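You operate a simulated robot arm through the tools that you are given. There is no shell and no other tool. Be economical: measure what you need, move in short steps, check, and stop when the job is done.

You are at the controls of a simulated robot arm. One attempt, no reset.

JOB
Take the refill on the top of the cream bench and put it away on the top of the short bench. Put the 20 mm impeller from the top of the cream bench on top of the brown carton there and the 22 mm impeller on the top of the seal bench. Fetch the gold sleeve and stand it on the top of the vice bench. Fetch the tin marked "grease 2" from the top of the cream bench and set it on the top of the teal bench. Take the brass plug on the right end of the washer bench and put it away on the top of the cream bench. Shut the washer lid. Any order will do. Set down upright: gold sleeve, tin.

Only the result counts: the job must be done as asked and must still hold three seconds after the hand-in. Knocking over, shifting, dropping, spilling or breaking anything else fails it. Lids that push on must go on centred and level and be pressed home; caps that screw on are set level and turned clockwise until they are tight.

ROBOT AND FRAMES
A 6-joint arm with a fingered hand on a trunk, on a base that drives. Base frame: it is fixed to the floor where the robot stands at the start and does not move with it; the origin is under the middle of the robot, x ahead of it, y to its left, z up; the surface under the hand at the start is at about z = 800. Readings come in mm, degrees, newtons and seconds.
With the tool pointing down near the work surface it reaches from about 240 to 500 mm from the robot's upright axis, wherever it stands. Its first joint turns from -166.0 to 166.0 degrees. Places, roughly: brass plug (2x2x2 cm) [900, 600, 800]; carton [500, -250, 750]; gold sleeve [250, 0, 750]; impeller [500, -250, 750]; refill [500, 0, 750]; tin [750, -250, 750]; top of the cream bench [800, -400, 800]; top of the seal bench [5300, 500, 700]; top of the short bench [5200, 2500, 800]; top of the teal bench [1900, -400, 800]; top of the vice bench [4800, -400, 800]; washer lid [1900, 400, 1000]. Payload 2.3 kg.
Tool frame: the origin (TCP) lies between the finger pads and is the grasp point; the fingertips stand 22 mm ahead of it; z points along the fingers, y is the line along which they close. The gripper opens to 112 mm. The gripper's body begins 60 mm behind the TCP. The gripper is a hand of 3 fingers: y runs from the thumb to the fingers, the wrist lies at [0, 0, -218] in the tool frame.
Orientation is that of the tool frame in the base frame, as a unit quaternion [x, y, z, w]. With the fingers straight down and closing along the base's y, the tool's x points along the base's -x, its y along +y and its z along -z.

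CONTROLS
- The arm moves only by the tool drive_tool. Its argument "targets" is a list of rows, each a list of 6 numbers: the shift along the tool's x, y, z in units of 500 mm (1.0 is 500 mm), then the turn, a rotation vector about the tool's x, y, z in units of 90 degrees (1.0 is 90 degrees). In form: [[dx, dy, dz, rx, ry, rz], ...]. A call has 1 to 20 rows; each row is the pose to reach, as a shift and turn from the pose commanded when the call began, along the tool's axes at that moment. A call with a number of a shift or a turn outside -1 to 1 is refused whole. Rows are played at 5 a second. More than 50 mm and 8.6 degrees between two rows, and nothing of the call is played. Where a pose cannot be reached the arm comes as near as it can. A force on the tool above 40 N (or 10 N above the force at the start of the call, whichever is more), or a blocked arm, ends the call early, and 0.2 s more pass. In this call time passes only in rows, and 0.2 s behind the last. The reply holds the time, the measured pose of the TCP, the force on the tool along the base axes, the opening and the grip force, in the units named above and with some noise, with the torque about the TCP (base axes, N m) and any sound that the robot's microphone picked up.
- Cameras (640 x 400 px; columns grow to the right, rows downward): "scene" is now at [12.1, 101.9, 1576.3]; the picture's right is [-0.52, -0.85, 0.00], its down [-0.72, 0.44, -0.53] and it looks along [0.46, -0.28, -0.85] (base axes); focal length 266 px, centre (320, 200). "wrist" rides on the gripper at [66, 3, -80] in the tool frame; the picture's right is [-0.05, 1.00, 0.00], its down [-0.77, -0.04, -0.64] and it looks along [-0.64, -0.03, 0.77] (tool axes); focal length 275 px, centre (320, 200). There is no depth. A picture from a camera that has moved, and an enlarged one, comes with that camera's place and axes in the base frame and with its lens. The place of the scene camera against the robot may be out by one fixed shift of up to 25 mm in any direction.
- get_image(camera): a new picture of that camera. The clock stands still meanwhile.
- lift_body(by): slides the trunk up (or, below 0, down) by that many mm; the arm and the scene camera ride with it, the base frame stays. It gives what a move gives, with no picture.
- steer(legs): drives the robot by 1 to 6 legs, each [ahead, left, turn to the left] in mm, mm and degrees, along the robot's own axes; the way and the turn of a leg run together, so that a leg with both is an arc; at most 1500 mm and 180 degrees a leg. The arm and the cameras ride along, it lands a little off, and it stops where it bumps. It gives what a move gives.
- set_fingers(finger1, finger2, thumb_bend): sets how far each is bent, from 0 (flat) to 1 (curled in); at 0.3 the hand is open as for a grip, at 0.7 the pads meet at the TCP. One left out holds its place. A second passes; each finger stops where it meets its share of the squeeze, and holds until it gets a number again. It is the only way to open and close the hand. It gives what a move gives, with no picture; readings hold the bend of each and the force on the fingers (four entries, about 0 where the hand has none), thumb and palm.
- turn_head(pan, tilt): turns the head with the scene camera to pan (to the left, within 155 degrees either way) and tilt (down, from -29 to 69), counted from straight ahead of the robot. It gives what a move gives.
- zoom(camera, box): a new picture of the part [left, top, right, bottom] of that camera's present view, enlarged. The clock stands still meanwhile.
- finish_job(): hands the job in; it is judged then, once.

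Work in short steps. Places have to be worked out from the pictures, the camera data and where the tool is seen: move nearer, look again, correct. Check each grasp and each placing, and mend what went wrong. You have 196 turns and 174 pictures in all, those below and enlarged ones among them. Open the gripper and draw the arm clear of the work before you hand the job in, unless the task says otherwise; then end with one line.

The tools are called as a command line: name --pt "numbers of a row" for each row, then --argument value for the rest, lists and objects as JSON in quotes. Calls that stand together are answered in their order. drive_tool: Moves the arm, as the interface text tells. Its arguments: {"type":"object","properties":{"targets":{"type":"array","items":{"type":"array","items":{"type":"number"}}}},"required":["targets"]} The other tools are called the same way: lift_body (by) slides the trunk up or down; set_fingers (finger1, finger2, thumb_bend) moves the fingers one by one; steer (legs) drives the base; turn_head (pan, tilt) turns the head that bears the scene camera; get_image (camera) takes a picture; zoom (camera, box) takes an enlarged picture of a part of a camera's view; finish_job () hands the job in.

At the start:

```text
time: 0.0
eef_pos: [250.9, -145.3, 1052.7]
ee_rot: [0.002, 1.0, -0.001, 0.0]
force: [-0.6, -0.4, 0.6]
ft_torque: [-0.01, 0.03, 0.0]
opening: 112.0
finger_force: 0.0
shape: jaw
bend: [0.3, 0.3, 0.3]
finger forces: [0.0, 0.1, 0.1, 0.0, 0.0, 0.0]
trunk travel left (down, up): [-500.0, 90.0]
robot x, y, heading: [2.0, 0.1, -0.3]
head pan, tilt: [-31.4, 57.7]
```

scene: 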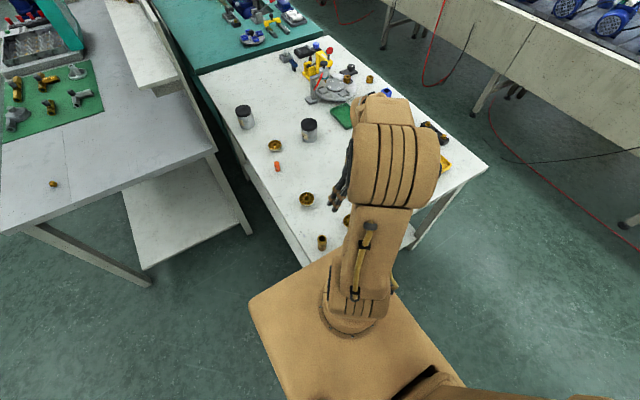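
wrist: 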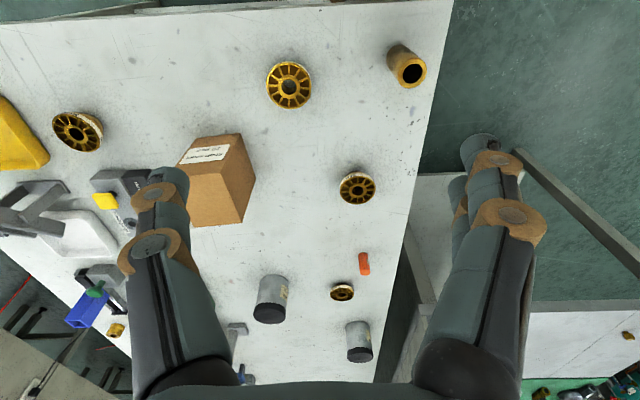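

The first pictures show the bench with several impellers, two tins, an orange piece, a sleeve and a carton. I zoom in to tell them apart.

zoom --camera "wrist" --box '[240, 20, 440, 220]'

zoom --camera "wrist" --box '[230, 220, 430, 370]'

zoom --camera "scene" --box '[220, 30, 480, 260]'

zoom --camera "wrist" --box '[0, 70, 260, 390]'

```text
2.00 times, centred on (340, 120) of wrist
camera zoom: at [184.4, -141.9, 1134.2], right [0.05, 1.0, 0.0], down [0.77, -0.04, 0.64], along [0.64, -0.03, -0.77], focal length 551 px, centre (280, 360)
```

zoom: 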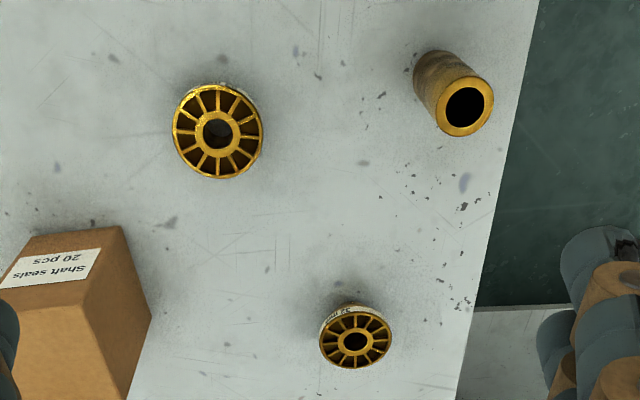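

```text
2.67 times, centred on (330, 295) of wrist
camera zoom: at [184.4, -141.9, 1134.2], right [0.05, 1.0, 0.0], down [0.77, -0.04, 0.64], along [0.64, -0.03, -0.77], focal length 734 px, centre (293, -53)
```

zoom: 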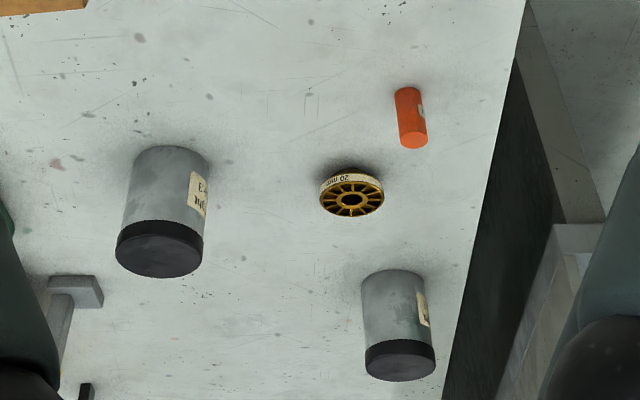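

```text
1.74 times, centred on (350, 145) of scene
camera zoom: at [12.1, 101.9, 1576.3], right [-0.52, -0.85, 0.0], down [-0.72, 0.44, -0.53], along [0.46, -0.28, -0.85], focal length 463 px, centre (268, 296)
```

zoom: 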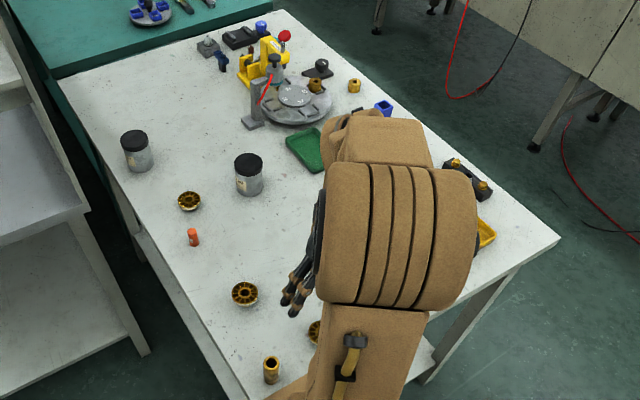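

```text
1.25 times, centred on (130, 230) of wrist
camera zoom: at [184.4, -141.9, 1134.2], right [0.05, 1.0, 0.0], down [0.77, -0.04, 0.64], along [0.64, -0.03, -0.77], focal length 344 px, centre (558, 162)
```

zoom: 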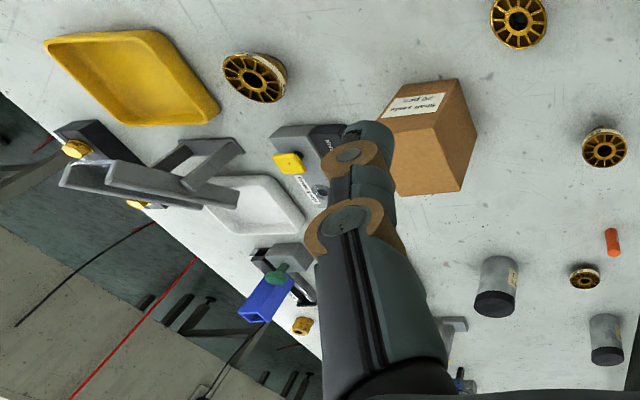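

The smallest impeller reads "20 mm". I zoom tighter on the other labels and the tins.

zoom --camera "wrist" --box '[330, 165, 380, 210]'

zoom --camera "wrist" --box '[250, 260, 390, 370]'

zoom --camera "scene" --box '[225, 95, 325, 215]'

zoom --camera "wrist" --box '[50, 50, 320, 160]'

```text
8.89 times, centred on (355, 188) of wrist
camera zoom: at [184.4, -141.9, 1134.2], right [0.05, 1.0, 0.0], down [0.77, -0.04, 0.64], along [0.64, -0.03, -0.77], focal length 2447 px, centre (9, 311)
```

zoom: 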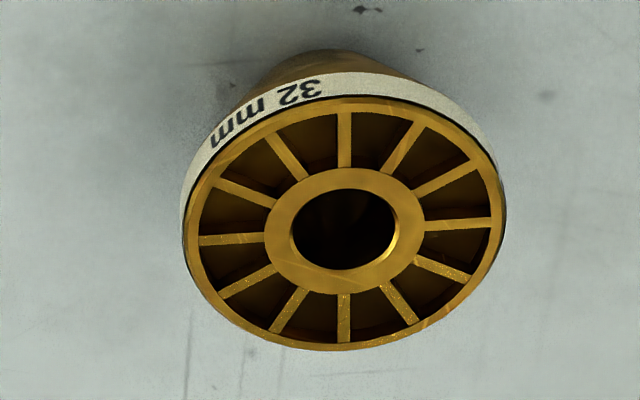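

```text
3.64 times, centred on (320, 315) of wrist
camera zoom: at [184.4, -141.9, 1134.2], right [0.05, 1.0, 0.0], down [0.77, -0.04, 0.64], along [0.64, -0.03, -0.77], focal length 1001 px, centre (320, -218)
```

zoom: 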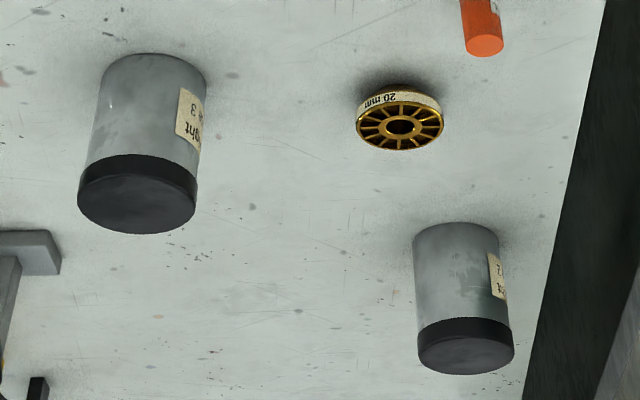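

```text
3.33 times, centred on (275, 155) of scene
camera zoom: at [12.1, 101.9, 1576.3], right [-0.52, -0.85, 0.0], down [-0.72, 0.44, -0.53], along [0.46, -0.28, -0.85], focal length 887 px, centre (470, 350)
```

zoom: 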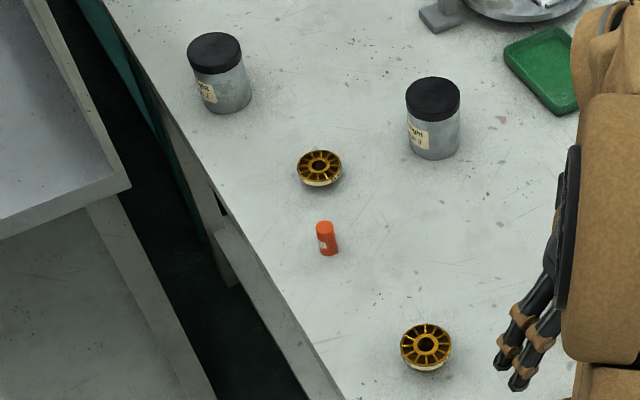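

```text
2.37 times, centred on (185, 105) of wrist
camera zoom: at [184.4, -141.9, 1134.2], right [0.05, 1.0, 0.0], down [0.77, -0.04, 0.64], along [0.64, -0.03, -0.77], focal length 652 px, centre (640, 425)
```

zoom: 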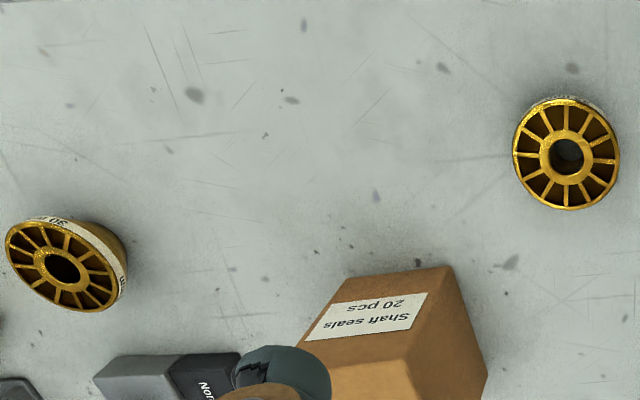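

Tin labels look like "...ght 3"; I need a tighter look at both labels and at the unknown impeller's rim.

zoom --camera "scene" --box '[235, 100, 260, 130]'

zoom --camera "scene" --box '[300, 115, 325, 145]'

zoom --camera "wrist" --box '[260, 55, 320, 115]'

zoom --camera "wrist" --box '[50, 105, 110, 160]'

```text
13.33 times, centred on (248, 115) of scene
camera zoom: at [12.1, 101.9, 1576.3], right [-0.52, -0.85, 0.0], down [-0.72, 0.44, -0.53], along [0.46, -0.28, -0.85], focal length 3548 px, centre (1287, 1333)
```

zoom: 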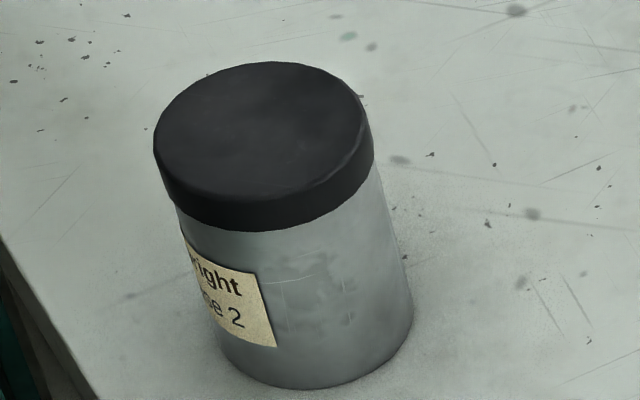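

```text
13.33 times, centred on (312, 130) of scene
camera zoom: at [12.1, 101.9, 1576.3], right [-0.52, -0.85, 0.0], down [-0.72, 0.44, -0.53], along [0.46, -0.28, -0.85], focal length 3548 px, centre (420, 1133)
```

zoom: 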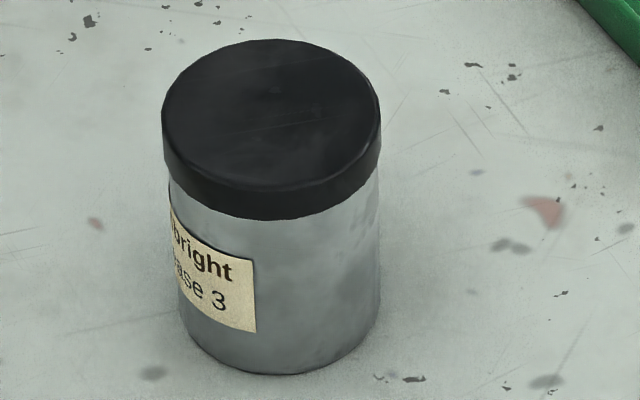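

```text
6.67 times, centred on (290, 85) of wrist
camera zoom: at [184.4, -141.9, 1134.2], right [0.05, 1.0, 0.0], down [0.77, -0.04, 0.64], along [0.64, -0.03, -0.77], focal length 1835 px, centre (520, 967)
```

zoom: 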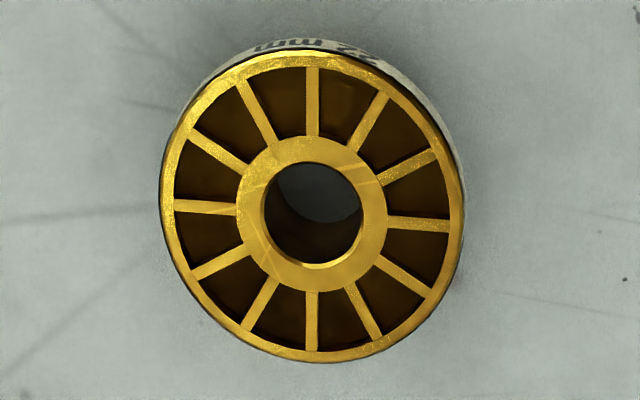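

```text
7.27 times, centred on (80, 132) of wrist
camera zoom: at [184.4, -141.9, 1134.2], right [0.05, 1.0, 0.0], down [0.77, -0.04, 0.64], along [0.64, -0.03, -0.77], focal length 2002 px, centre (2066, 691)
```

zoom: 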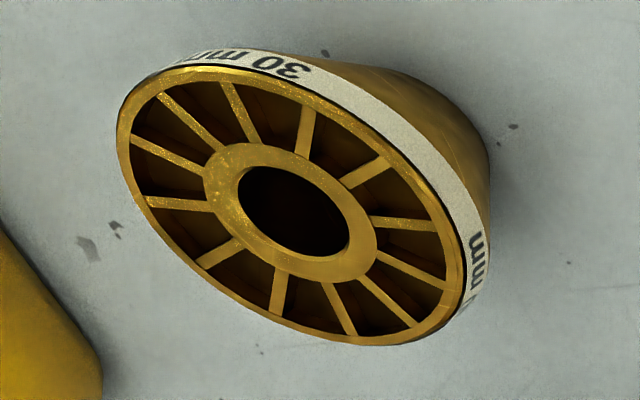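

Identified: 22 mm impeller nearest, 20 mm the far small one, "grease 2" the far-left tin, refill the orange cylinder. Now I look around to learn the layout for driving.

turn_head --pan 40 --tilt 40

get_image --camera "scene"

turn_head --pan 0 --tilt 15

get_image --camera "scene"

turn_head --pan -70 --tilt 30

get_image --camera "scene"

turn_head --pan 60 --tilt 15

get_image --camera "scene"

turn_head --pan 0 --tilt 69

get_image --camera "scene"

```text
time: 1.4
eef_pos: [250.4, -145.4, 1053.8]
ee_rot: [0.001, 1.0, -0.001, 0.0]
force: [-0.4, 0.1, 0.1]
ft_torque: [0.04, 0.01, 0.04]
opening: 111.7
finger_force: 0.0
shape: jaw
bend: [0.3, 0.3, 0.3]
finger forces: [0.0, 0.0, 0.0, 0.0, 0.1, 0.0]
trunk travel left (down, up): [-500.0, 90.0]
robot x, y, heading: [-0.3, 2.4, 0.1]
head pan, tilt: [40.0, 40.0]
```

```text
159 pictures are left
camera scene: at [18.2, 192.5, 1600.4], right [0.64, -0.77, 0.0], down [-0.49, -0.41, -0.77], along [0.59, 0.49, -0.64], focal length 266 px, centre (320, 200)
```

scene: 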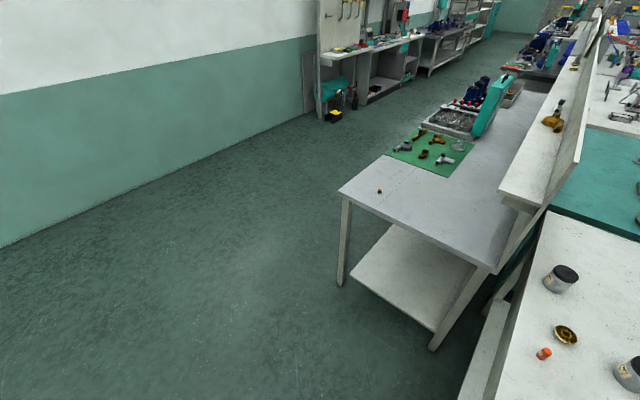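

```text
time: 2.5
eef_pos: [250.9, -146.1, 1053.8]
ee_rot: [0.001, 1.0, -0.001, -0.001]
force: [0.2, 1.2, -0.1]
ft_torque: [0.01, 0.01, 0.05]
opening: 112.2
finger_force: 0.1
shape: jaw
bend: [0.3, 0.3, 0.3]
finger forces: [0.0, 0.1, 0.0, 0.0, 0.0, 0.0]
trunk travel left (down, up): [-500.0, 90.0]
robot x, y, heading: [0.5, 0.3, 0.3]
head pan, tilt: [0.0, 15.0]
```

```text
158 pictures are left
camera scene: at [46.4, 138.0, 1639.9], right [0.0, -1.0, 0.0], down [-0.26, 0.0, -0.97], along [0.97, 0.0, -0.26], focal length 266 px, centre (320, 200)
```

scene: 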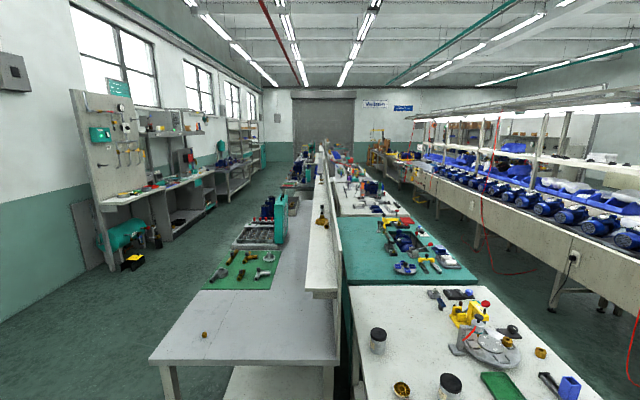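

```text
time: 3.9
eef_pos: [250.0, -146.3, 1052.3]
ee_rot: [0.001, 1.0, -0.001, 0.0]
force: [0.3, 0.9, -0.1]
ft_torque: [-0.03, 0.0, -0.03]
opening: 111.7
finger_force: 0.0
shape: jaw
bend: [0.3, 0.3, 0.3]
finger forces: [0.0, 0.0, 0.0, 0.0, 0.0, 0.1]
trunk travel left (down, up): [-500.0, 90.0]
robot x, y, heading: [0.8, 2.2, -0.1]
head pan, tilt: [-70.0, 30.0]
```

```text
157 pictures are left
camera scene: at [-16.0, 52.9, 1615.8], right [-0.94, -0.34, 0.0], down [-0.17, 0.47, -0.87], along [0.3, -0.81, -0.5], focal length 266 px, centre (320, 200)
```

scene: 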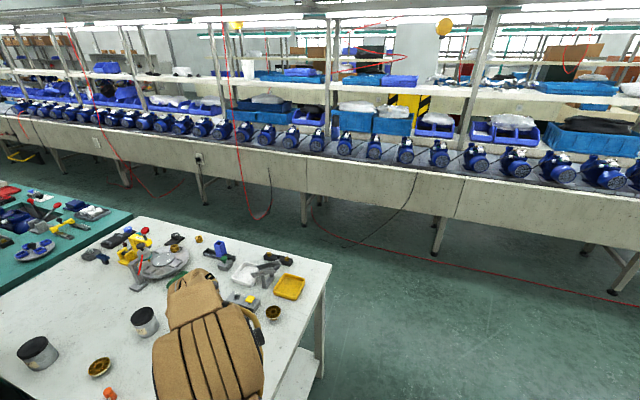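

```text
time: 6.0
eef_pos: [250.2, -146.1, 1054.1]
ee_rot: [0.001, 1.0, -0.001, 0.0]
force: [-0.4, 0.4, -0.3]
ft_torque: [0.04, 0.01, -0.02]
opening: 111.9
finger_force: 0.0
shape: jaw
bend: [0.3, 0.3, 0.3]
finger forces: [0.0, 0.0, 0.0, 0.1, 0.1, 0.1]
trunk travel left (down, up): [-500.0, 90.0]
robot x, y, heading: [-1.0, -2.5, -0.1]
head pan, tilt: [60.0, 15.0]
```

```text
156 pictures are left
camera scene: at [-0.2, 218.8, 1639.9], right [0.87, -0.5, 0.0], down [-0.13, -0.22, -0.97], along [0.48, 0.84, -0.26], focal length 266 px, centre (320, 200)
```

scene: 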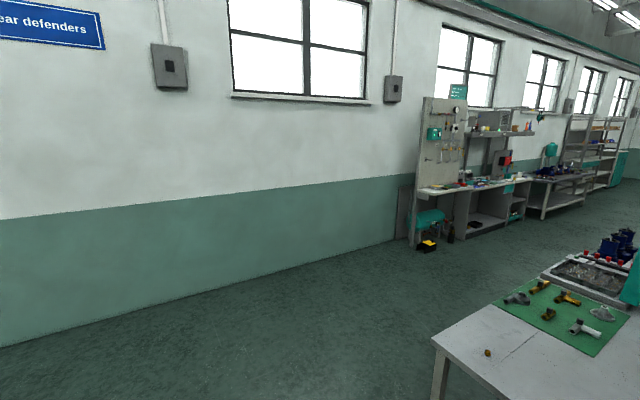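

```text
time: 7.3
eef_pos: [251.3, -145.8, 1053.4]
ee_rot: [0.001, 1.0, -0.001, 0.001]
force: [0.2, 1.0, 0.0]
ft_torque: [-0.01, -0.04, 0.0]
opening: 112.0
finger_force: 0.1
shape: jaw
bend: [0.3, 0.3, 0.3]
finger forces: [0.0, 0.1, 0.0, 0.1, 0.1, 0.1]
trunk travel left (down, up): [-500.0, 90.0]
robot x, y, heading: [0.5, 0.4, -0.0]
head pan, tilt: [0.0, 68.8]
```

```text
155 pictures are left
camera scene: at [9.0, 138.0, 1564.3], right [0.0, -1.0, 0.0], down [-0.93, 0.0, -0.36], along [0.36, 0.0, -0.93], focal length 266 px, centre (320, 200)
```

scene: 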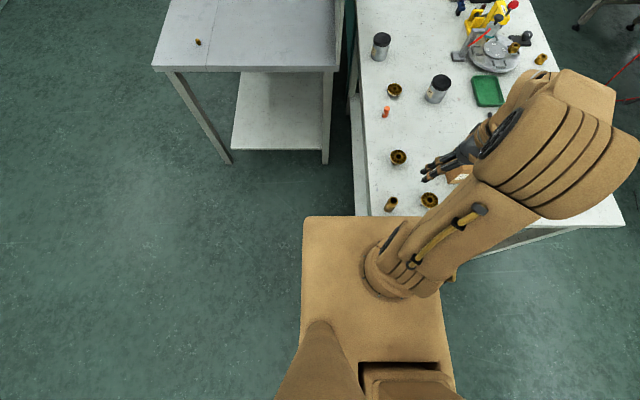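

The layout is clear: the cream bench spans x≈225+, y≈-30..-760, with free floor on its left. I slide left and then ahead, to a station beside the bench within reach of the tin, the 20 mm impeller and the refill.

steer --legs '[[0, 290, 0], [300, 0, 0]]'

get_image --camera "scene"

get_image --camera "wrist"

```text
time: 11.0
eef_pos: [558.2, 136.2, 1052.9]
ee_rot: [0.006, 1.0, -0.001, 0.0]
force: [0.7, 0.8, 0.7]
ft_torque: [0.01, 0.01, 0.01]
opening: 112.0
finger_force: 0.0
shape: jaw
bend: [0.3, 0.3, 0.3]
finger forces: [0.1, 0.0, 0.1, 0.0, 0.0, 0.1]
trunk travel left (down, up): [-500.0, 90.0]
robot x, y, heading: [310.4, 283.7, -0.6]
head pan, tilt: [0.0, 68.8]
```

```text
154 pictures are left
camera scene: at [319.6, 422.9, 1564.3], right [-0.01, -1.0, 0.0], down [-0.93, 0.01, -0.36], along [0.36, 0.0, -0.93], focal length 266 px, centre (320, 200)
```

scene: 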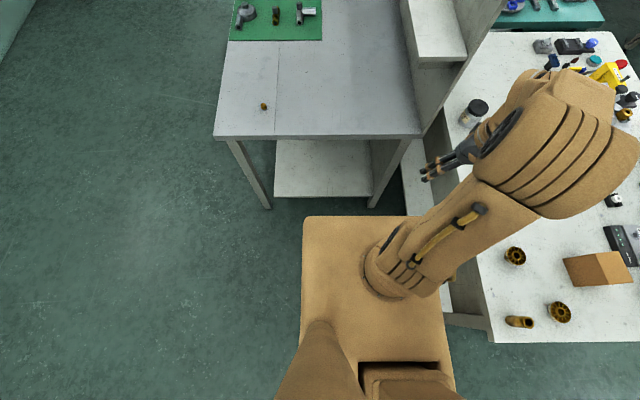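

```text
153 pictures are left
camera wrist: at [492.0, 141.2, 1134.1], right [0.06, 1.0, 0.0], down [0.77, -0.04, 0.64], along [0.63, -0.04, -0.77], focal length 275 px, centre (320, 200)
```

wrist: 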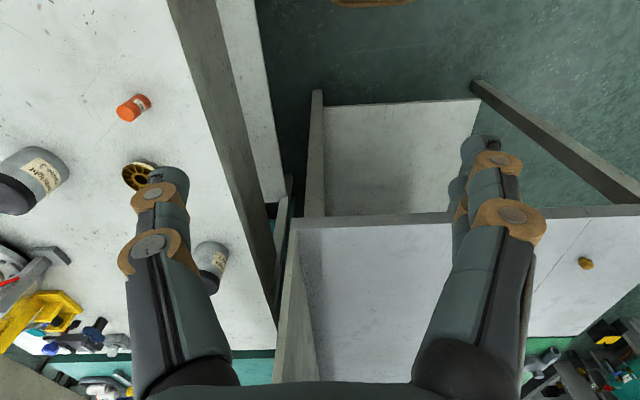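

The bench edge is at y≈-20 and the 20 mm impeller at about [694,-127]. I drive a bit further forward to bring it within reach.

steer --legs '[[150, -30, 0]]'

```text
time: 12.4
eef_pos: [705.9, 105.5, 1054.6]
ee_rot: [0.006, 1.0, 0.0, 0.0]
force: [0.2, 0.2, 0.7]
ft_torque: [0.01, 0.01, -0.02]
opening: 111.9
finger_force: 0.2
shape: jaw
bend: [0.3, 0.3, 0.3]
finger forces: [0.0, 0.0, 0.1, 0.0, 0.1, 0.0]
trunk travel left (down, up): [-500.0, 90.0]
robot x, y, heading: [456.5, 256.5, -0.8]
head pan, tilt: [0.0, 68.8]
```

Moving the hand laterally over the impeller and part way down for a close look.

drive_tool --pt "0.005 -0.09 0 0 0 0" --pt "0.01 -0.18 0 0 0 0" --pt "0.015 -0.27 0.0 0 0 0" --pt "0.02 -0.36 0.0 0 0 0" --pt "0.024 -0.45 0.0 0 0 0" --pt "0.024 -0.464 0.08 0 0 0" --pt "0.024 -0.464 0.16 0 0 0" --pt "0.024 -0.464 0.24 0 0 0"

get_image --camera "wrist"

```text
time: 14.2
eef_pos: [693.7, -118.6, 931.2]
ee_rot: [0.007, 1.0, -0.001, 0.0]
force: [0.0, -0.9, -0.9]
ft_torque: [0.0, -0.02, -0.01]
opening: 111.8
finger_force: 0.0
shape: jaw
bend: [0.3, 0.3, 0.3]
finger forces: [0.0, 0.0, 0.0, 0.0, 0.0, 0.0]
out of reach, approached as far as the arm can: row 4, 5, 6, 7, 8
trunk travel left (down, up): [-500.0, 90.0]
robot x, y, heading: [456.2, 251.9, -0.3]
head pan, tilt: [0.0, 68.8]
```

```text
152 pictures are left
camera wrist: at [628.1, -114.6, 1010.9], right [0.06, 1.0, -0.01], down [0.77, -0.04, 0.64], along [0.63, -0.04, -0.77], focal length 275 px, centre (320, 200)
```

wrist: 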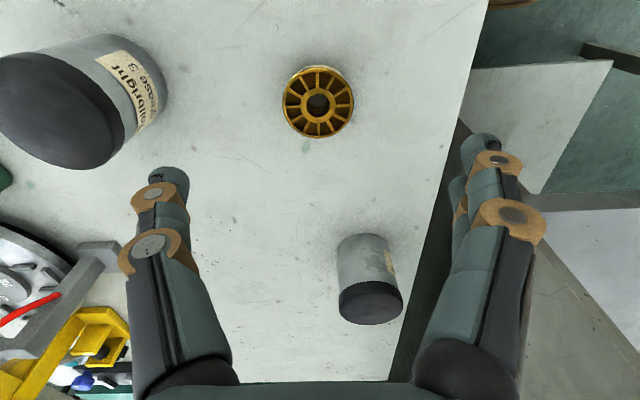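

Reach is limited here, and the impeller is at about [698,-121]. I move the base 40 mm closer to the bench and check the pose.

steer --legs '[[0, -40, 0]]'

get_image --camera "wrist"

```text
time: 15.0
eef_pos: [693.5, -159.8, 930.3]
ee_rot: [0.007, 1.0, -0.002, -0.001]
force: [-1.1, 0.6, -0.9]
ft_torque: [-0.01, 0.02, 0.04]
opening: 112.0
finger_force: 0.1
shape: jaw
bend: [0.3, 0.3, 0.3]
finger forces: [0.1, 0.1, 0.1, 0.1, 0.0, 0.0]
trunk travel left (down, up): [-500.0, 90.0]
robot x, y, heading: [452.2, 212.1, -0.4]
head pan, tilt: [0.0, 68.8]
```

```text
151 pictures are left
camera wrist: at [627.7, -155.7, 1011.1], right [0.06, 1.0, 0.0], down [0.77, -0.04, 0.64], along [0.63, -0.04, -0.77], focal length 275 px, centre (320, 200)
```

wrist: 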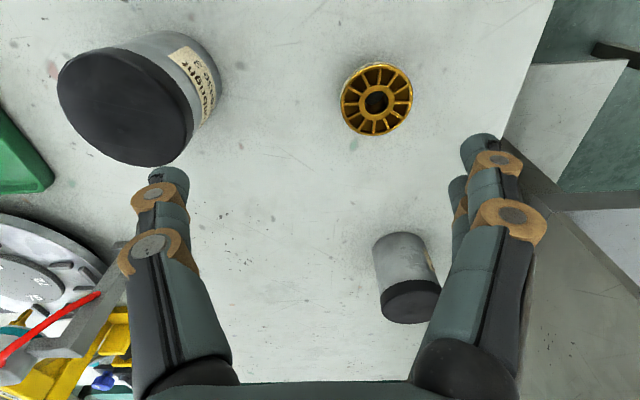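

Impeller confirmed at [698,-121]. I centre above it and lower to 868.

drive_tool --pt "-0.009 0.078 0.0 0 0 0" --pt "-0.009 0.078 0.08 0 0 0" --pt "-0.009 0.078 0.125 0 0 0"

get_image --camera "wrist"

```text
time: 15.8
eef_pos: [699.3, -122.1, 866.6]
ee_rot: [0.007, 1.0, -0.003, -0.001]
force: [0.1, 0.1, -0.1]
ft_torque: [-0.02, 0.0, 0.01]
opening: 111.9
finger_force: 0.0
shape: jaw
bend: [0.3, 0.3, 0.3]
finger forces: [0.1, 0.1, 0.0, 0.0, 0.0, 0.0]
trunk travel left (down, up): [-500.0, 90.0]
robot x, y, heading: [453.6, 211.8, -0.6]
head pan, tilt: [0.0, 68.8]
```

```text
150 pictures are left
camera wrist: at [633.8, -116.6, 947.7], right [0.06, 1.0, -0.01], down [0.77, -0.04, 0.64], along [0.63, -0.04, -0.77], focal length 275 px, centre (320, 200)
```

wrist: 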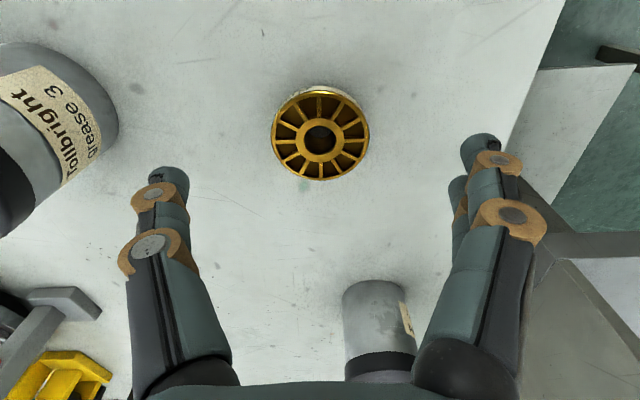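

Centring slightly (impeller ≈[701,-120]) and lowering to 828.

drive_tool --pt "-0.004 0.003 0.04 0 0 0" --pt "-0.004 0.003 0.07 0 0 0" --pt "-0.004 0.003 0.078 0 0 0"

get_image --camera "wrist"

```text
time: 16.6
eef_pos: [699.8, -118.9, 828.2]
ee_rot: [0.007, 1.0, -0.002, -0.001]
force: [-0.1, 0.7, -0.2]
ft_torque: [-0.03, -0.02, 0.0]
opening: 111.8
finger_force: 0.0
shape: jaw
bend: [0.3, 0.3, 0.3]
finger forces: [0.0, 0.0, 0.0, 0.1, 0.0, 0.0]
trunk travel left (down, up): [-500.0, 90.0]
robot x, y, heading: [455.9, 215.6, -0.3]
head pan, tilt: [0.0, 68.8]
```

```text
149 pictures are left
camera wrist: at [634.5, -114.9, 908.4], right [0.06, 1.0, -0.01], down [0.77, -0.04, 0.64], along [0.63, -0.04, -0.77], focal length 275 px, centre (320, 200)
```

wrist: 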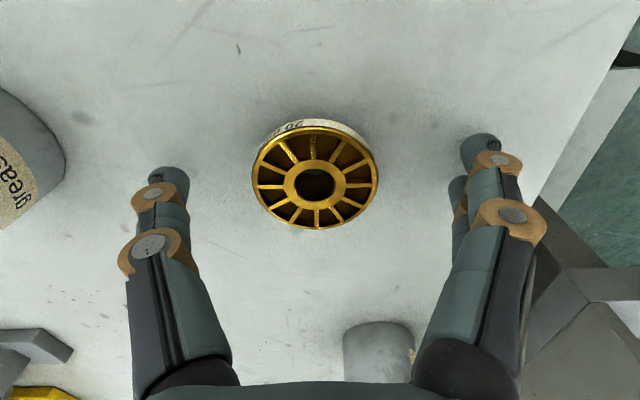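

The rim top is at about z=820. I lower 4 mm more and close the hand.

drive_tool --pt "0.002 -0.003 0.004 0 0 0" --pt "0.002 -0.003 0.008 0 0 0"

set_fingers --finger1 0.6 --finger2 0.6 --thumb_bend 0.6

get_image --camera "wrist"

```text
time: 17.2
eef_pos: [700.1, -120.3, 823.7]
ee_rot: [0.007, 1.0, -0.002, -0.003]
force: [-0.3, 0.3, 0.2]
ft_torque: [-0.01, 0.02, 0.0]
opening: 111.9
finger_force: 0.0
shape: jaw
bend: [0.3, 0.3, 0.3]
finger forces: [0.0, 0.1, 0.0, 0.0, 0.0, 0.1]
trunk travel left (down, up): [-500.0, 90.0]
robot x, y, heading: [457.3, 213.1, -0.6]
head pan, tilt: [0.0, 68.8]
```

```text
time: 18.0
eef_pos: [699.4, -117.4, 827.8]
ee_rot: [0.008, 1.0, -0.004, 0.002]
force: [-1.3, 9.8, 31.7]
ft_torque: [1.4, 0.06, 0.05]
opening: 43.8
finger_force: 17.6
shape: fingers
bend: [0.54, 0.54, 0.59]
finger forces: [17.5, 16.0, 0.0, 0.0, 0.9, 0.0]
trunk travel left (down, up): [-500.0, 90.0]
robot x, y, heading: [453.5, 214.0, -0.5]
head pan, tilt: [0.0, 68.8]
stopped: the force on the tool passed its limit at 41 N (the readings are from after the stop); the commanded pose is now the measured one
```

```text
148 pictures are left
camera wrist: at [633.0, -112.2, 907.7], right [0.06, 1.0, -0.01], down [0.77, -0.04, 0.64], along [0.64, -0.05, -0.77], focal length 275 px, centre (320, 200)
```

wrist: 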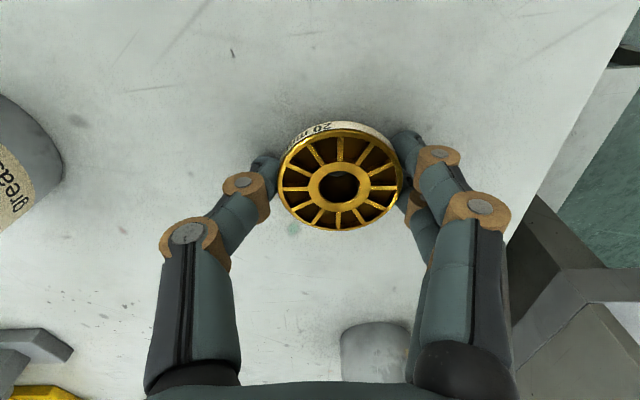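

The tips press on the bench while closing (31 N upward). I open a little, raise a few mm, and close again.

set_fingers --finger1 0.46 --finger2 0.46 --thumb_bend 0.46

drive_tool --pt "0 0.0 -0.008 0 0 0" --pt "0 0.004 -0.014 0 0 0"

get_image --camera "wrist"

```text
time: 18.6
eef_pos: [699.3, -121.4, 827.9]
ee_rot: [0.008, 1.0, -0.005, 0.002]
force: [-4.7, -2.8, 25.7]
ft_torque: [1.06, 0.16, 0.15]
opening: 66.2
finger_force: 13.5
shape: fingers
bend: [0.49, 0.49, 0.46]
finger forces: [14.6, 12.1, 0.1, 0.0, 0.0, 0.0]
trunk travel left (down, up): [-500.0, 90.0]
robot x, y, heading: [453.8, 216.9, -0.5]
head pan, tilt: [0.0, 68.8]
stopped: the force on the tool passed its limit at 44 N (the readings are from after the stop); the commanded pose is now the measured one
```

```text
time: 19.2
eef_pos: [700.0, -119.7, 832.7]
ee_rot: [0.007, 1.0, -0.005, 0.001]
force: [-0.1, -0.4, -0.3]
ft_torque: [-0.02, -0.01, -0.01]
opening: 66.3
finger_force: 0.1
shape: fingers
bend: [0.46, 0.46, 0.46]
finger forces: [0.1, 0.0, 0.1, 0.0, 0.0, 0.1]
trunk travel left (down, up): [-500.0, 90.0]
robot x, y, heading: [454.2, 210.9, -0.6]
head pan, tilt: [0.0, 68.8]
```

```text
147 pictures are left
camera wrist: at [634.1, -114.2, 913.3], right [0.06, 1.0, -0.01], down [0.77, -0.04, 0.64], along [0.64, -0.05, -0.77], focal length 275 px, centre (320, 200)
```

wrist: 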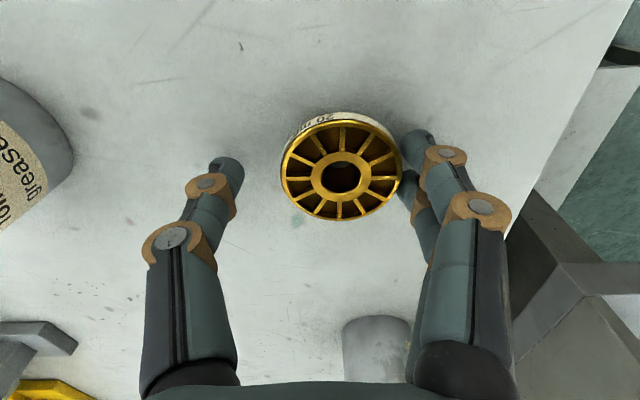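

Forces are zero at 832. The impeller sits ~7 mm toward the fingers side, so I centre and close.

drive_tool --pt "0.003 0.013 0.0 0 0 0"

set_fingers --finger1 0.6 --finger2 0.6 --thumb_bend 0.6

get_image --camera "wrist"

```text
time: 19.6
eef_pos: [698.8, -114.2, 832.8]
ee_rot: [0.008, 1.0, -0.004, 0.001]
force: [0.6, -0.1, -0.6]
ft_torque: [-0.01, 0.01, 0.0]
opening: 66.6
finger_force: 0.1
shape: fingers
bend: [0.46, 0.46, 0.46]
finger forces: [0.0, 0.1, 0.0, 0.0, 0.0, 0.0]
trunk travel left (down, up): [-500.0, 90.0]
robot x, y, heading: [453.7, 214.5, -0.6]
head pan, tilt: [0.0, 68.8]
```

```text
time: 20.6
eef_pos: [699.2, -113.3, 832.7]
ee_rot: [0.008, 1.0, -0.004, 0.001]
force: [0.3, -0.2, 0.2]
ft_torque: [-0.01, -0.01, 0.03]
opening: 43.7
finger_force: 6.0
shape: fingers
bend: [0.54, 0.54, 0.56]
finger forces: [3.2, 3.3, 0.1, 0.0, 6.1, 0.1]
trunk travel left (down, up): [-500.0, 90.0]
robot x, y, heading: [456.2, 216.0, -0.6]
head pan, tilt: [0.0, 68.8]
```

```text
146 pictures are left
camera wrist: at [633.4, -108.7, 913.6], right [0.06, 1.0, -0.01], down [0.77, -0.04, 0.64], along [0.64, -0.05, -0.77], focal length 275 px, centre (320, 200)
```

wrist: 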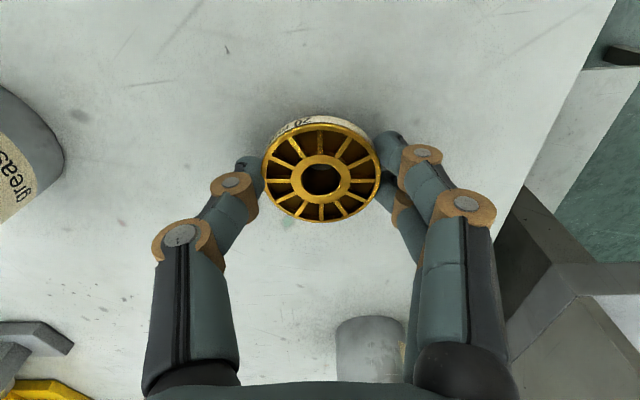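

Gripped evenly at 6 N; I tighten slightly and lift 30 mm.

set_fingers --finger1 0.68 --finger2 0.68 --thumb_bend 0.68

drive_tool --pt "0 0 -0.03 0 0 0" --pt "0 0 -0.06 0 0 0"

get_image --camera "wrist"

```text
time: 21.6
eef_pos: [699.7, -113.4, 833.6]
ee_rot: [0.01, 1.0, -0.005, 0.001]
force: [-0.2, 0.3, 0.2]
ft_torque: [-0.01, 0.01, -0.05]
opening: 42.2
finger_force: 15.2
shape: fingers
bend: [0.56, 0.56, 0.6]
finger forces: [7.3, 7.5, 0.1, 0.0, 14.5, 0.0]
trunk travel left (down, up): [-500.0, 90.0]
robot x, y, heading: [455.5, 211.3, -0.6]
head pan, tilt: [0.0, 68.8]
```

```text
time: 22.2
eef_pos: [698.9, -112.3, 863.0]
ee_rot: [0.007, 1.0, -0.004, 0.001]
force: [0.4, -1.2, -2.2]
ft_torque: [0.01, 0.0, 0.0]
opening: 42.3
finger_force: 15.1
shape: fingers
bend: [0.57, 0.56, 0.6]
finger forces: [7.4, 7.6, 0.0, 0.0, 14.4, 0.0]
trunk travel left (down, up): [-500.0, 90.0]
robot x, y, heading: [454.3, 213.5, -0.5]
head pan, tilt: [0.0, 68.8]
```

```text
145 pictures are left
camera wrist: at [632.6, -107.8, 943.6], right [0.06, 1.0, -0.01], down [0.77, -0.04, 0.64], along [0.64, -0.05, -0.77], focal length 275 px, centre (320, 200)
```

wrist: 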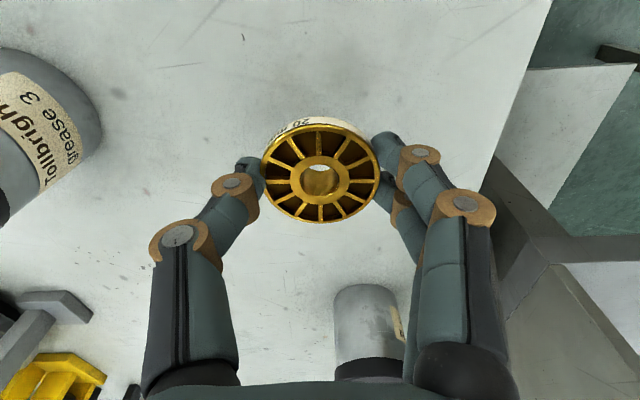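

Lifted securely; its bottom is ~33 mm below the TCP. I raise and retract, then drive around to the bench front opposite the carton.

drive_tool --pt "0 0 -0.09 0 0 0" --pt "0 0 -0.18 0 0 0" --pt "0 0.03 -0.27 0 0 0" --pt "0 0.08 -0.35 0 0 0" --pt "0 0.16 -0.38 0 0 0" --pt "0 0.25 -0.38 0 0 0" --pt "0 0.34 -0.38 0 0 0"

steer --legs '[[-450, 30, 0], [0, -490, 0.5]]'

get_image --camera "wrist"

get_image --camera "scene"

```text
time: 23.8
eef_pos: [700.9, 59.0, 1053.0]
ee_rot: [0.007, 1.0, -0.004, 0.001]
force: [0.8, 0.1, -2.7]
ft_torque: [-0.02, 0.01, -0.03]
opening: 42.0
finger_force: 14.7
shape: fingers
bend: [0.57, 0.57, 0.6]
finger forces: [7.4, 7.8, 0.0, 0.0, 14.4, 0.1]
trunk travel left (down, up): [-500.0, 90.0]
robot x, y, heading: [455.1, 211.2, -0.2]
head pan, tilt: [0.0, 68.8]
```

```text
time: 29.0
eef_pos: [248.4, -389.2, 1054.1]
ee_rot: [0.004, 1.0, -0.004, 0.001]
force: [-0.3, -0.7, -1.9]
ft_torque: [0.0, 0.05, 0.01]
opening: 42.1
finger_force: 14.9
shape: fingers
bend: [0.57, 0.57, 0.6]
finger forces: [7.4, 7.8, 0.0, 0.0, 14.4, 0.0]
trunk travel left (down, up): [-500.0, 90.0]
robot x, y, heading: [1.6, -236.5, 0.1]
head pan, tilt: [0.0, 68.8]
```

```text
144 pictures are left
camera wrist: at [180.4, -384.3, 1134.1], right [0.05, 1.0, -0.01], down [0.77, -0.04, 0.64], along [0.64, -0.04, -0.77], focal length 275 px, centre (320, 200)
```

wrist: 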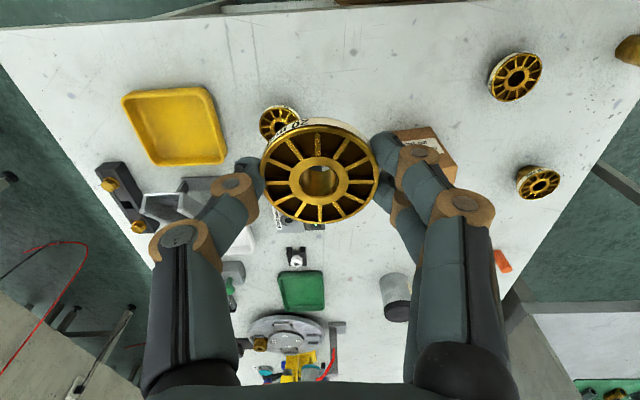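

```text
143 pictures are left
camera scene: at [9.1, -97.7, 1564.3], right [0.0, -1.0, 0.0], down [-0.93, 0.0, -0.36], along [0.36, 0.0, -0.93], focal length 266 px, centre (320, 200)
```

scene: 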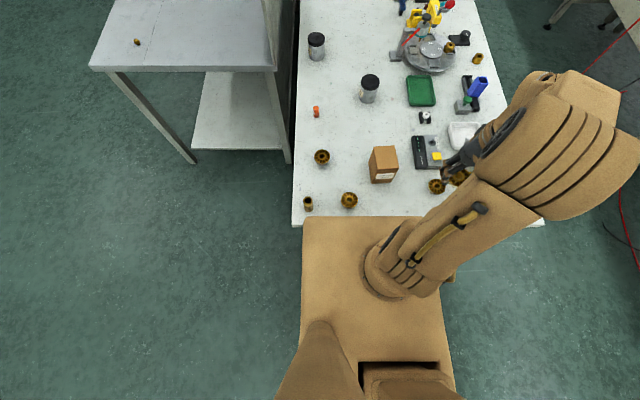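

The carton is in clear view of the head camera; I zoom on it to find its top face and height.

zoom --camera "scene" --box '[350, 130, 420, 200]'

drive_tool --pt "0 0 -0.04 0 0 0" --pt "-0.01 0.08 -0.04 0 0 0" --pt "-0.04 0.16 -0.04 0 0 0"

get_image --camera "wrist"

```text
5.71 times, centred on (385, 165) of scene
camera zoom: at [9.1, -97.7, 1564.3], right [0.0, -1.0, 0.0], down [-0.93, 0.0, -0.36], along [0.36, 0.0, -0.93], focal length 1521 px, centre (-51, 400)
```

zoom: 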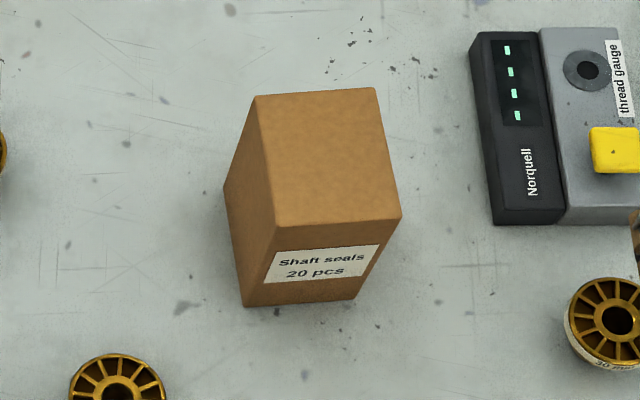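

```text
time: 29.8
eef_pos: [268.5, -307.6, 1074.1]
ee_rot: [0.004, 1.0, -0.005, 0.001]
force: [0.6, -0.4, -2.2]
ft_torque: [0.01, -0.01, -0.01]
opening: 41.8
finger_force: 14.5
shape: fingers
bend: [0.57, 0.57, 0.6]
finger forces: [7.4, 8.0, 0.1, 0.0, 14.4, 0.1]
trunk travel left (down, up): [-500.0, 90.0]
robot x, y, heading: [0.2, -237.7, 0.1]
head pan, tilt: [0.0, 68.8]
```

```text
141 pictures are left
camera wrist: at [202.5, -303.2, 1155.2], right [0.05, 1.0, -0.01], down [0.77, -0.04, 0.64], along [0.64, -0.04, -0.77], focal length 275 px, centre (320, 200)
```

wrist: 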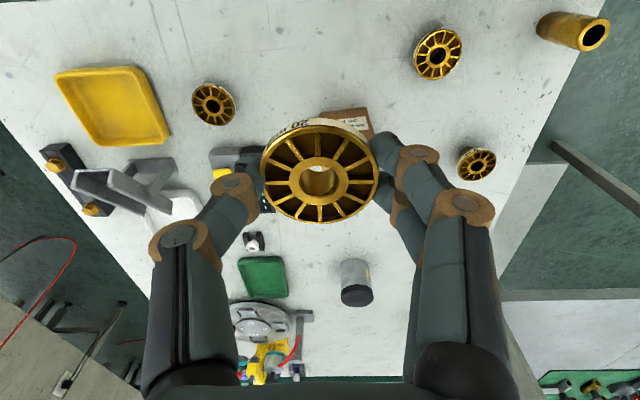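

Scene camera bias vs. wrist is about (+22,-6), so the carton top centre is ≈[378,-283], top z≈894. I move over it at z=950 and check.

drive_tool --pt "-0.08 0.02 0 0 0 0" --pt "-0.16 0.04 0 0 0 0" --pt "-0.219 0.049 0.02 0 0 0" --pt "-0.219 0.049 0.1 0 0 0" --pt "-0.219 0.049 0.18 0 0 0" --pt "-0.219 0.049 0.245 0 0 0"

get_image --camera "wrist"

get_image --camera "scene"

```text
time: 31.2
eef_pos: [375.6, -284.1, 949.3]
ee_rot: [0.004, 1.0, -0.004, 0.001]
force: [0.5, 0.0, -1.2]
ft_torque: [0.02, -0.02, 0.0]
opening: 41.8
finger_force: 14.8
shape: fingers
bend: [0.57, 0.57, 0.6]
finger forces: [7.4, 8.0, 0.0, 0.0, 14.5, 0.0]
trunk travel left (down, up): [-500.0, 90.0]
robot x, y, heading: [-2.2, -238.6, -0.1]
head pan, tilt: [0.0, 68.8]
```

```text
140 pictures are left
camera wrist: at [309.8, -280.2, 1029.2], right [0.05, 1.0, -0.01], down [0.77, -0.04, 0.64], along [0.64, -0.04, -0.77], focal length 275 px, centre (320, 200)
```

wrist: 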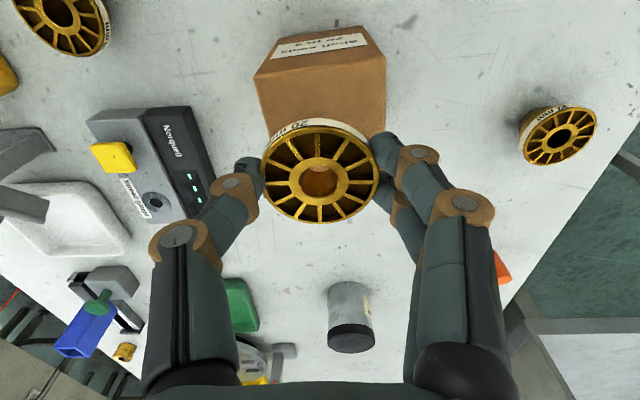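

```text
139 pictures are left
camera scene: at [9.6, -97.1, 1564.3], right [0.0, -1.0, 0.0], down [-0.93, 0.0, -0.36], along [0.36, 0.0, -0.93], focal length 266 px, centre (320, 200)
```

scene: 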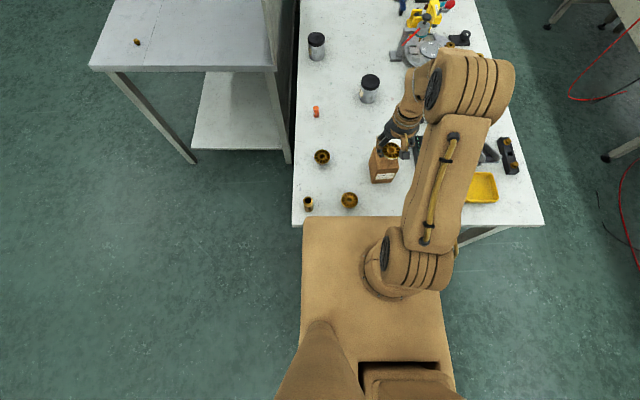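

The wrist view agrees: the carton top centre is ≈[381,-283], z≈892. I shift 5 mm forward and lower to just above contact.

drive_tool --pt "-0.01 0.002 0.02 0 0 0" --pt "-0.01 0.002 0.036 0 0 0" --pt "-0.01 0.002 0.04 0 0 0" --pt "-0.01 0.002 0.043 0 0 0" --pt "-0.01 0.002 0.046 0 0 0"

get_image --camera "wrist"

zoom --camera "scene" --box '[350, 130, 420, 200]'

```text
time: 32.4
eef_pos: [381.4, -284.3, 927.7]
ee_rot: [0.003, 1.0, -0.004, 0.001]
force: [0.2, -0.1, -1.6]
ft_torque: [-0.03, 0.01, -0.04]
opening: 41.5
finger_force: 15.5
shape: fingers
bend: [0.57, 0.57, 0.6]
finger forces: [7.3, 8.0, 0.1, 0.0, 14.6, 0.0]
trunk travel left (down, up): [-500.0, 90.0]
robot x, y, heading: [1.7, -235.8, 0.1]
head pan, tilt: [0.0, 68.8]
```

```text
138 pictures are left
camera wrist: at [315.3, -279.6, 1008.2], right [0.05, 1.0, -0.01], down [0.77, -0.04, 0.64], along [0.64, -0.04, -0.77], focal length 275 px, centre (320, 200)
```

wrist: 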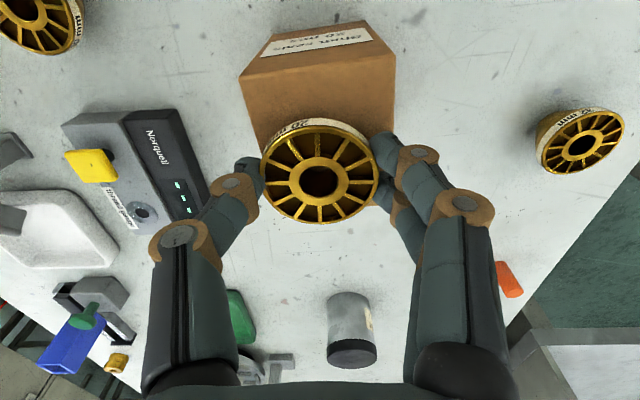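

```text
5.71 times, centred on (385, 165) of scene
camera zoom: at [9.0, -97.1, 1564.3], right [0.0, -1.0, 0.0], down [-0.93, 0.0, -0.36], along [0.36, 0.0, -0.93], focal length 1521 px, centre (-51, 400)
```

zoom: 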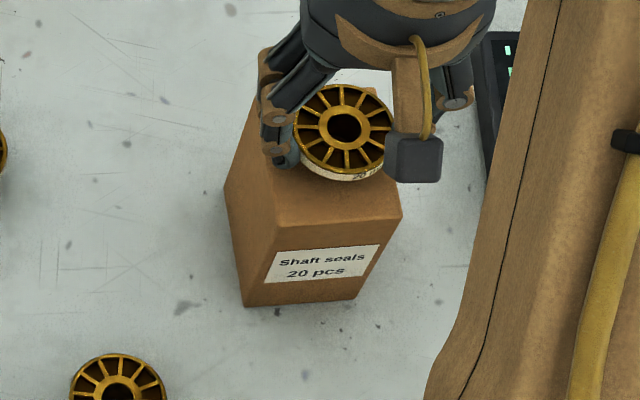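

Well centred. I lower in 2 mm steps until contact force appears.

drive_tool --pt "0 0 0.004 0 0 0" --pt "0 0 0.007 0 0 0" --pt "0 0 0.01 0 0 0"

```text
time: 33.2
eef_pos: [381.6, -285.5, 921.7]
ee_rot: [0.003, 1.0, -0.005, 0.001]
force: [-0.3, -2.1, 2.0]
ft_torque: [-0.11, 0.0, 0.01]
opening: 34.3
finger_force: 11.3
shape: fingers
bend: [0.61, 0.61, 0.62]
finger forces: [5.4, 5.4, 0.0, 0.0, 12.6, 0.0]
trunk travel left (down, up): [-500.0, 90.0]
robot x, y, heading: [-2.6, -236.0, -0.3]
head pan, tilt: [0.0, 68.8]
```

Contact is made and the fingers slid slightly down the cone; a picture before releasing.

get_image --camera "wrist"

zoom --camera "scene" --box '[350, 130, 420, 200]'

```text
136 pictures are left
camera wrist: at [314.7, -280.5, 1002.8], right [0.05, 1.0, -0.01], down [0.77, -0.04, 0.64], along [0.64, -0.04, -0.77], focal length 275 px, centre (320, 200)
```

wrist: 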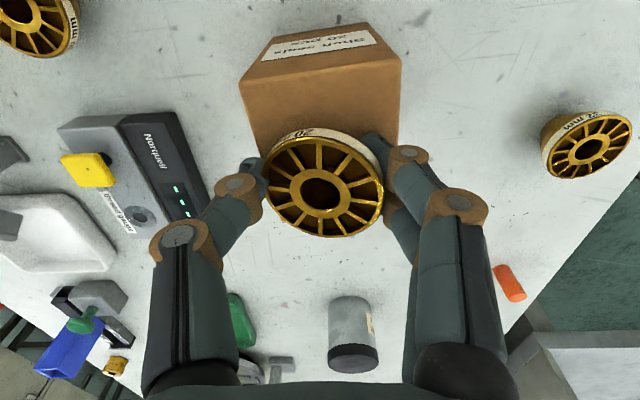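

```text
5.71 times, centred on (385, 165) of scene
camera zoom: at [8.1, -97.2, 1564.2], right [0.0, -1.0, 0.0], down [-0.93, 0.0, -0.36], along [0.36, 0.0, -0.93], focal length 1521 px, centre (-51, 400)
```

zoom: 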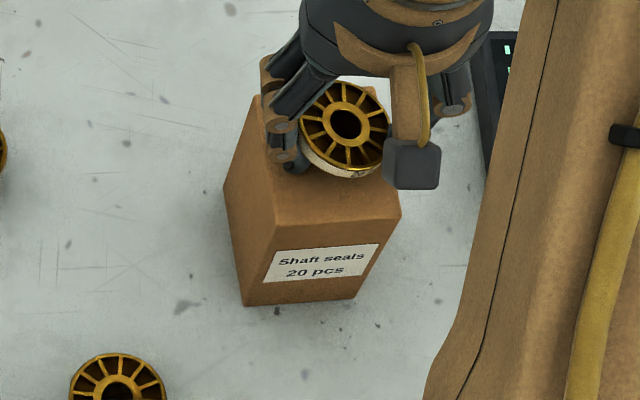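

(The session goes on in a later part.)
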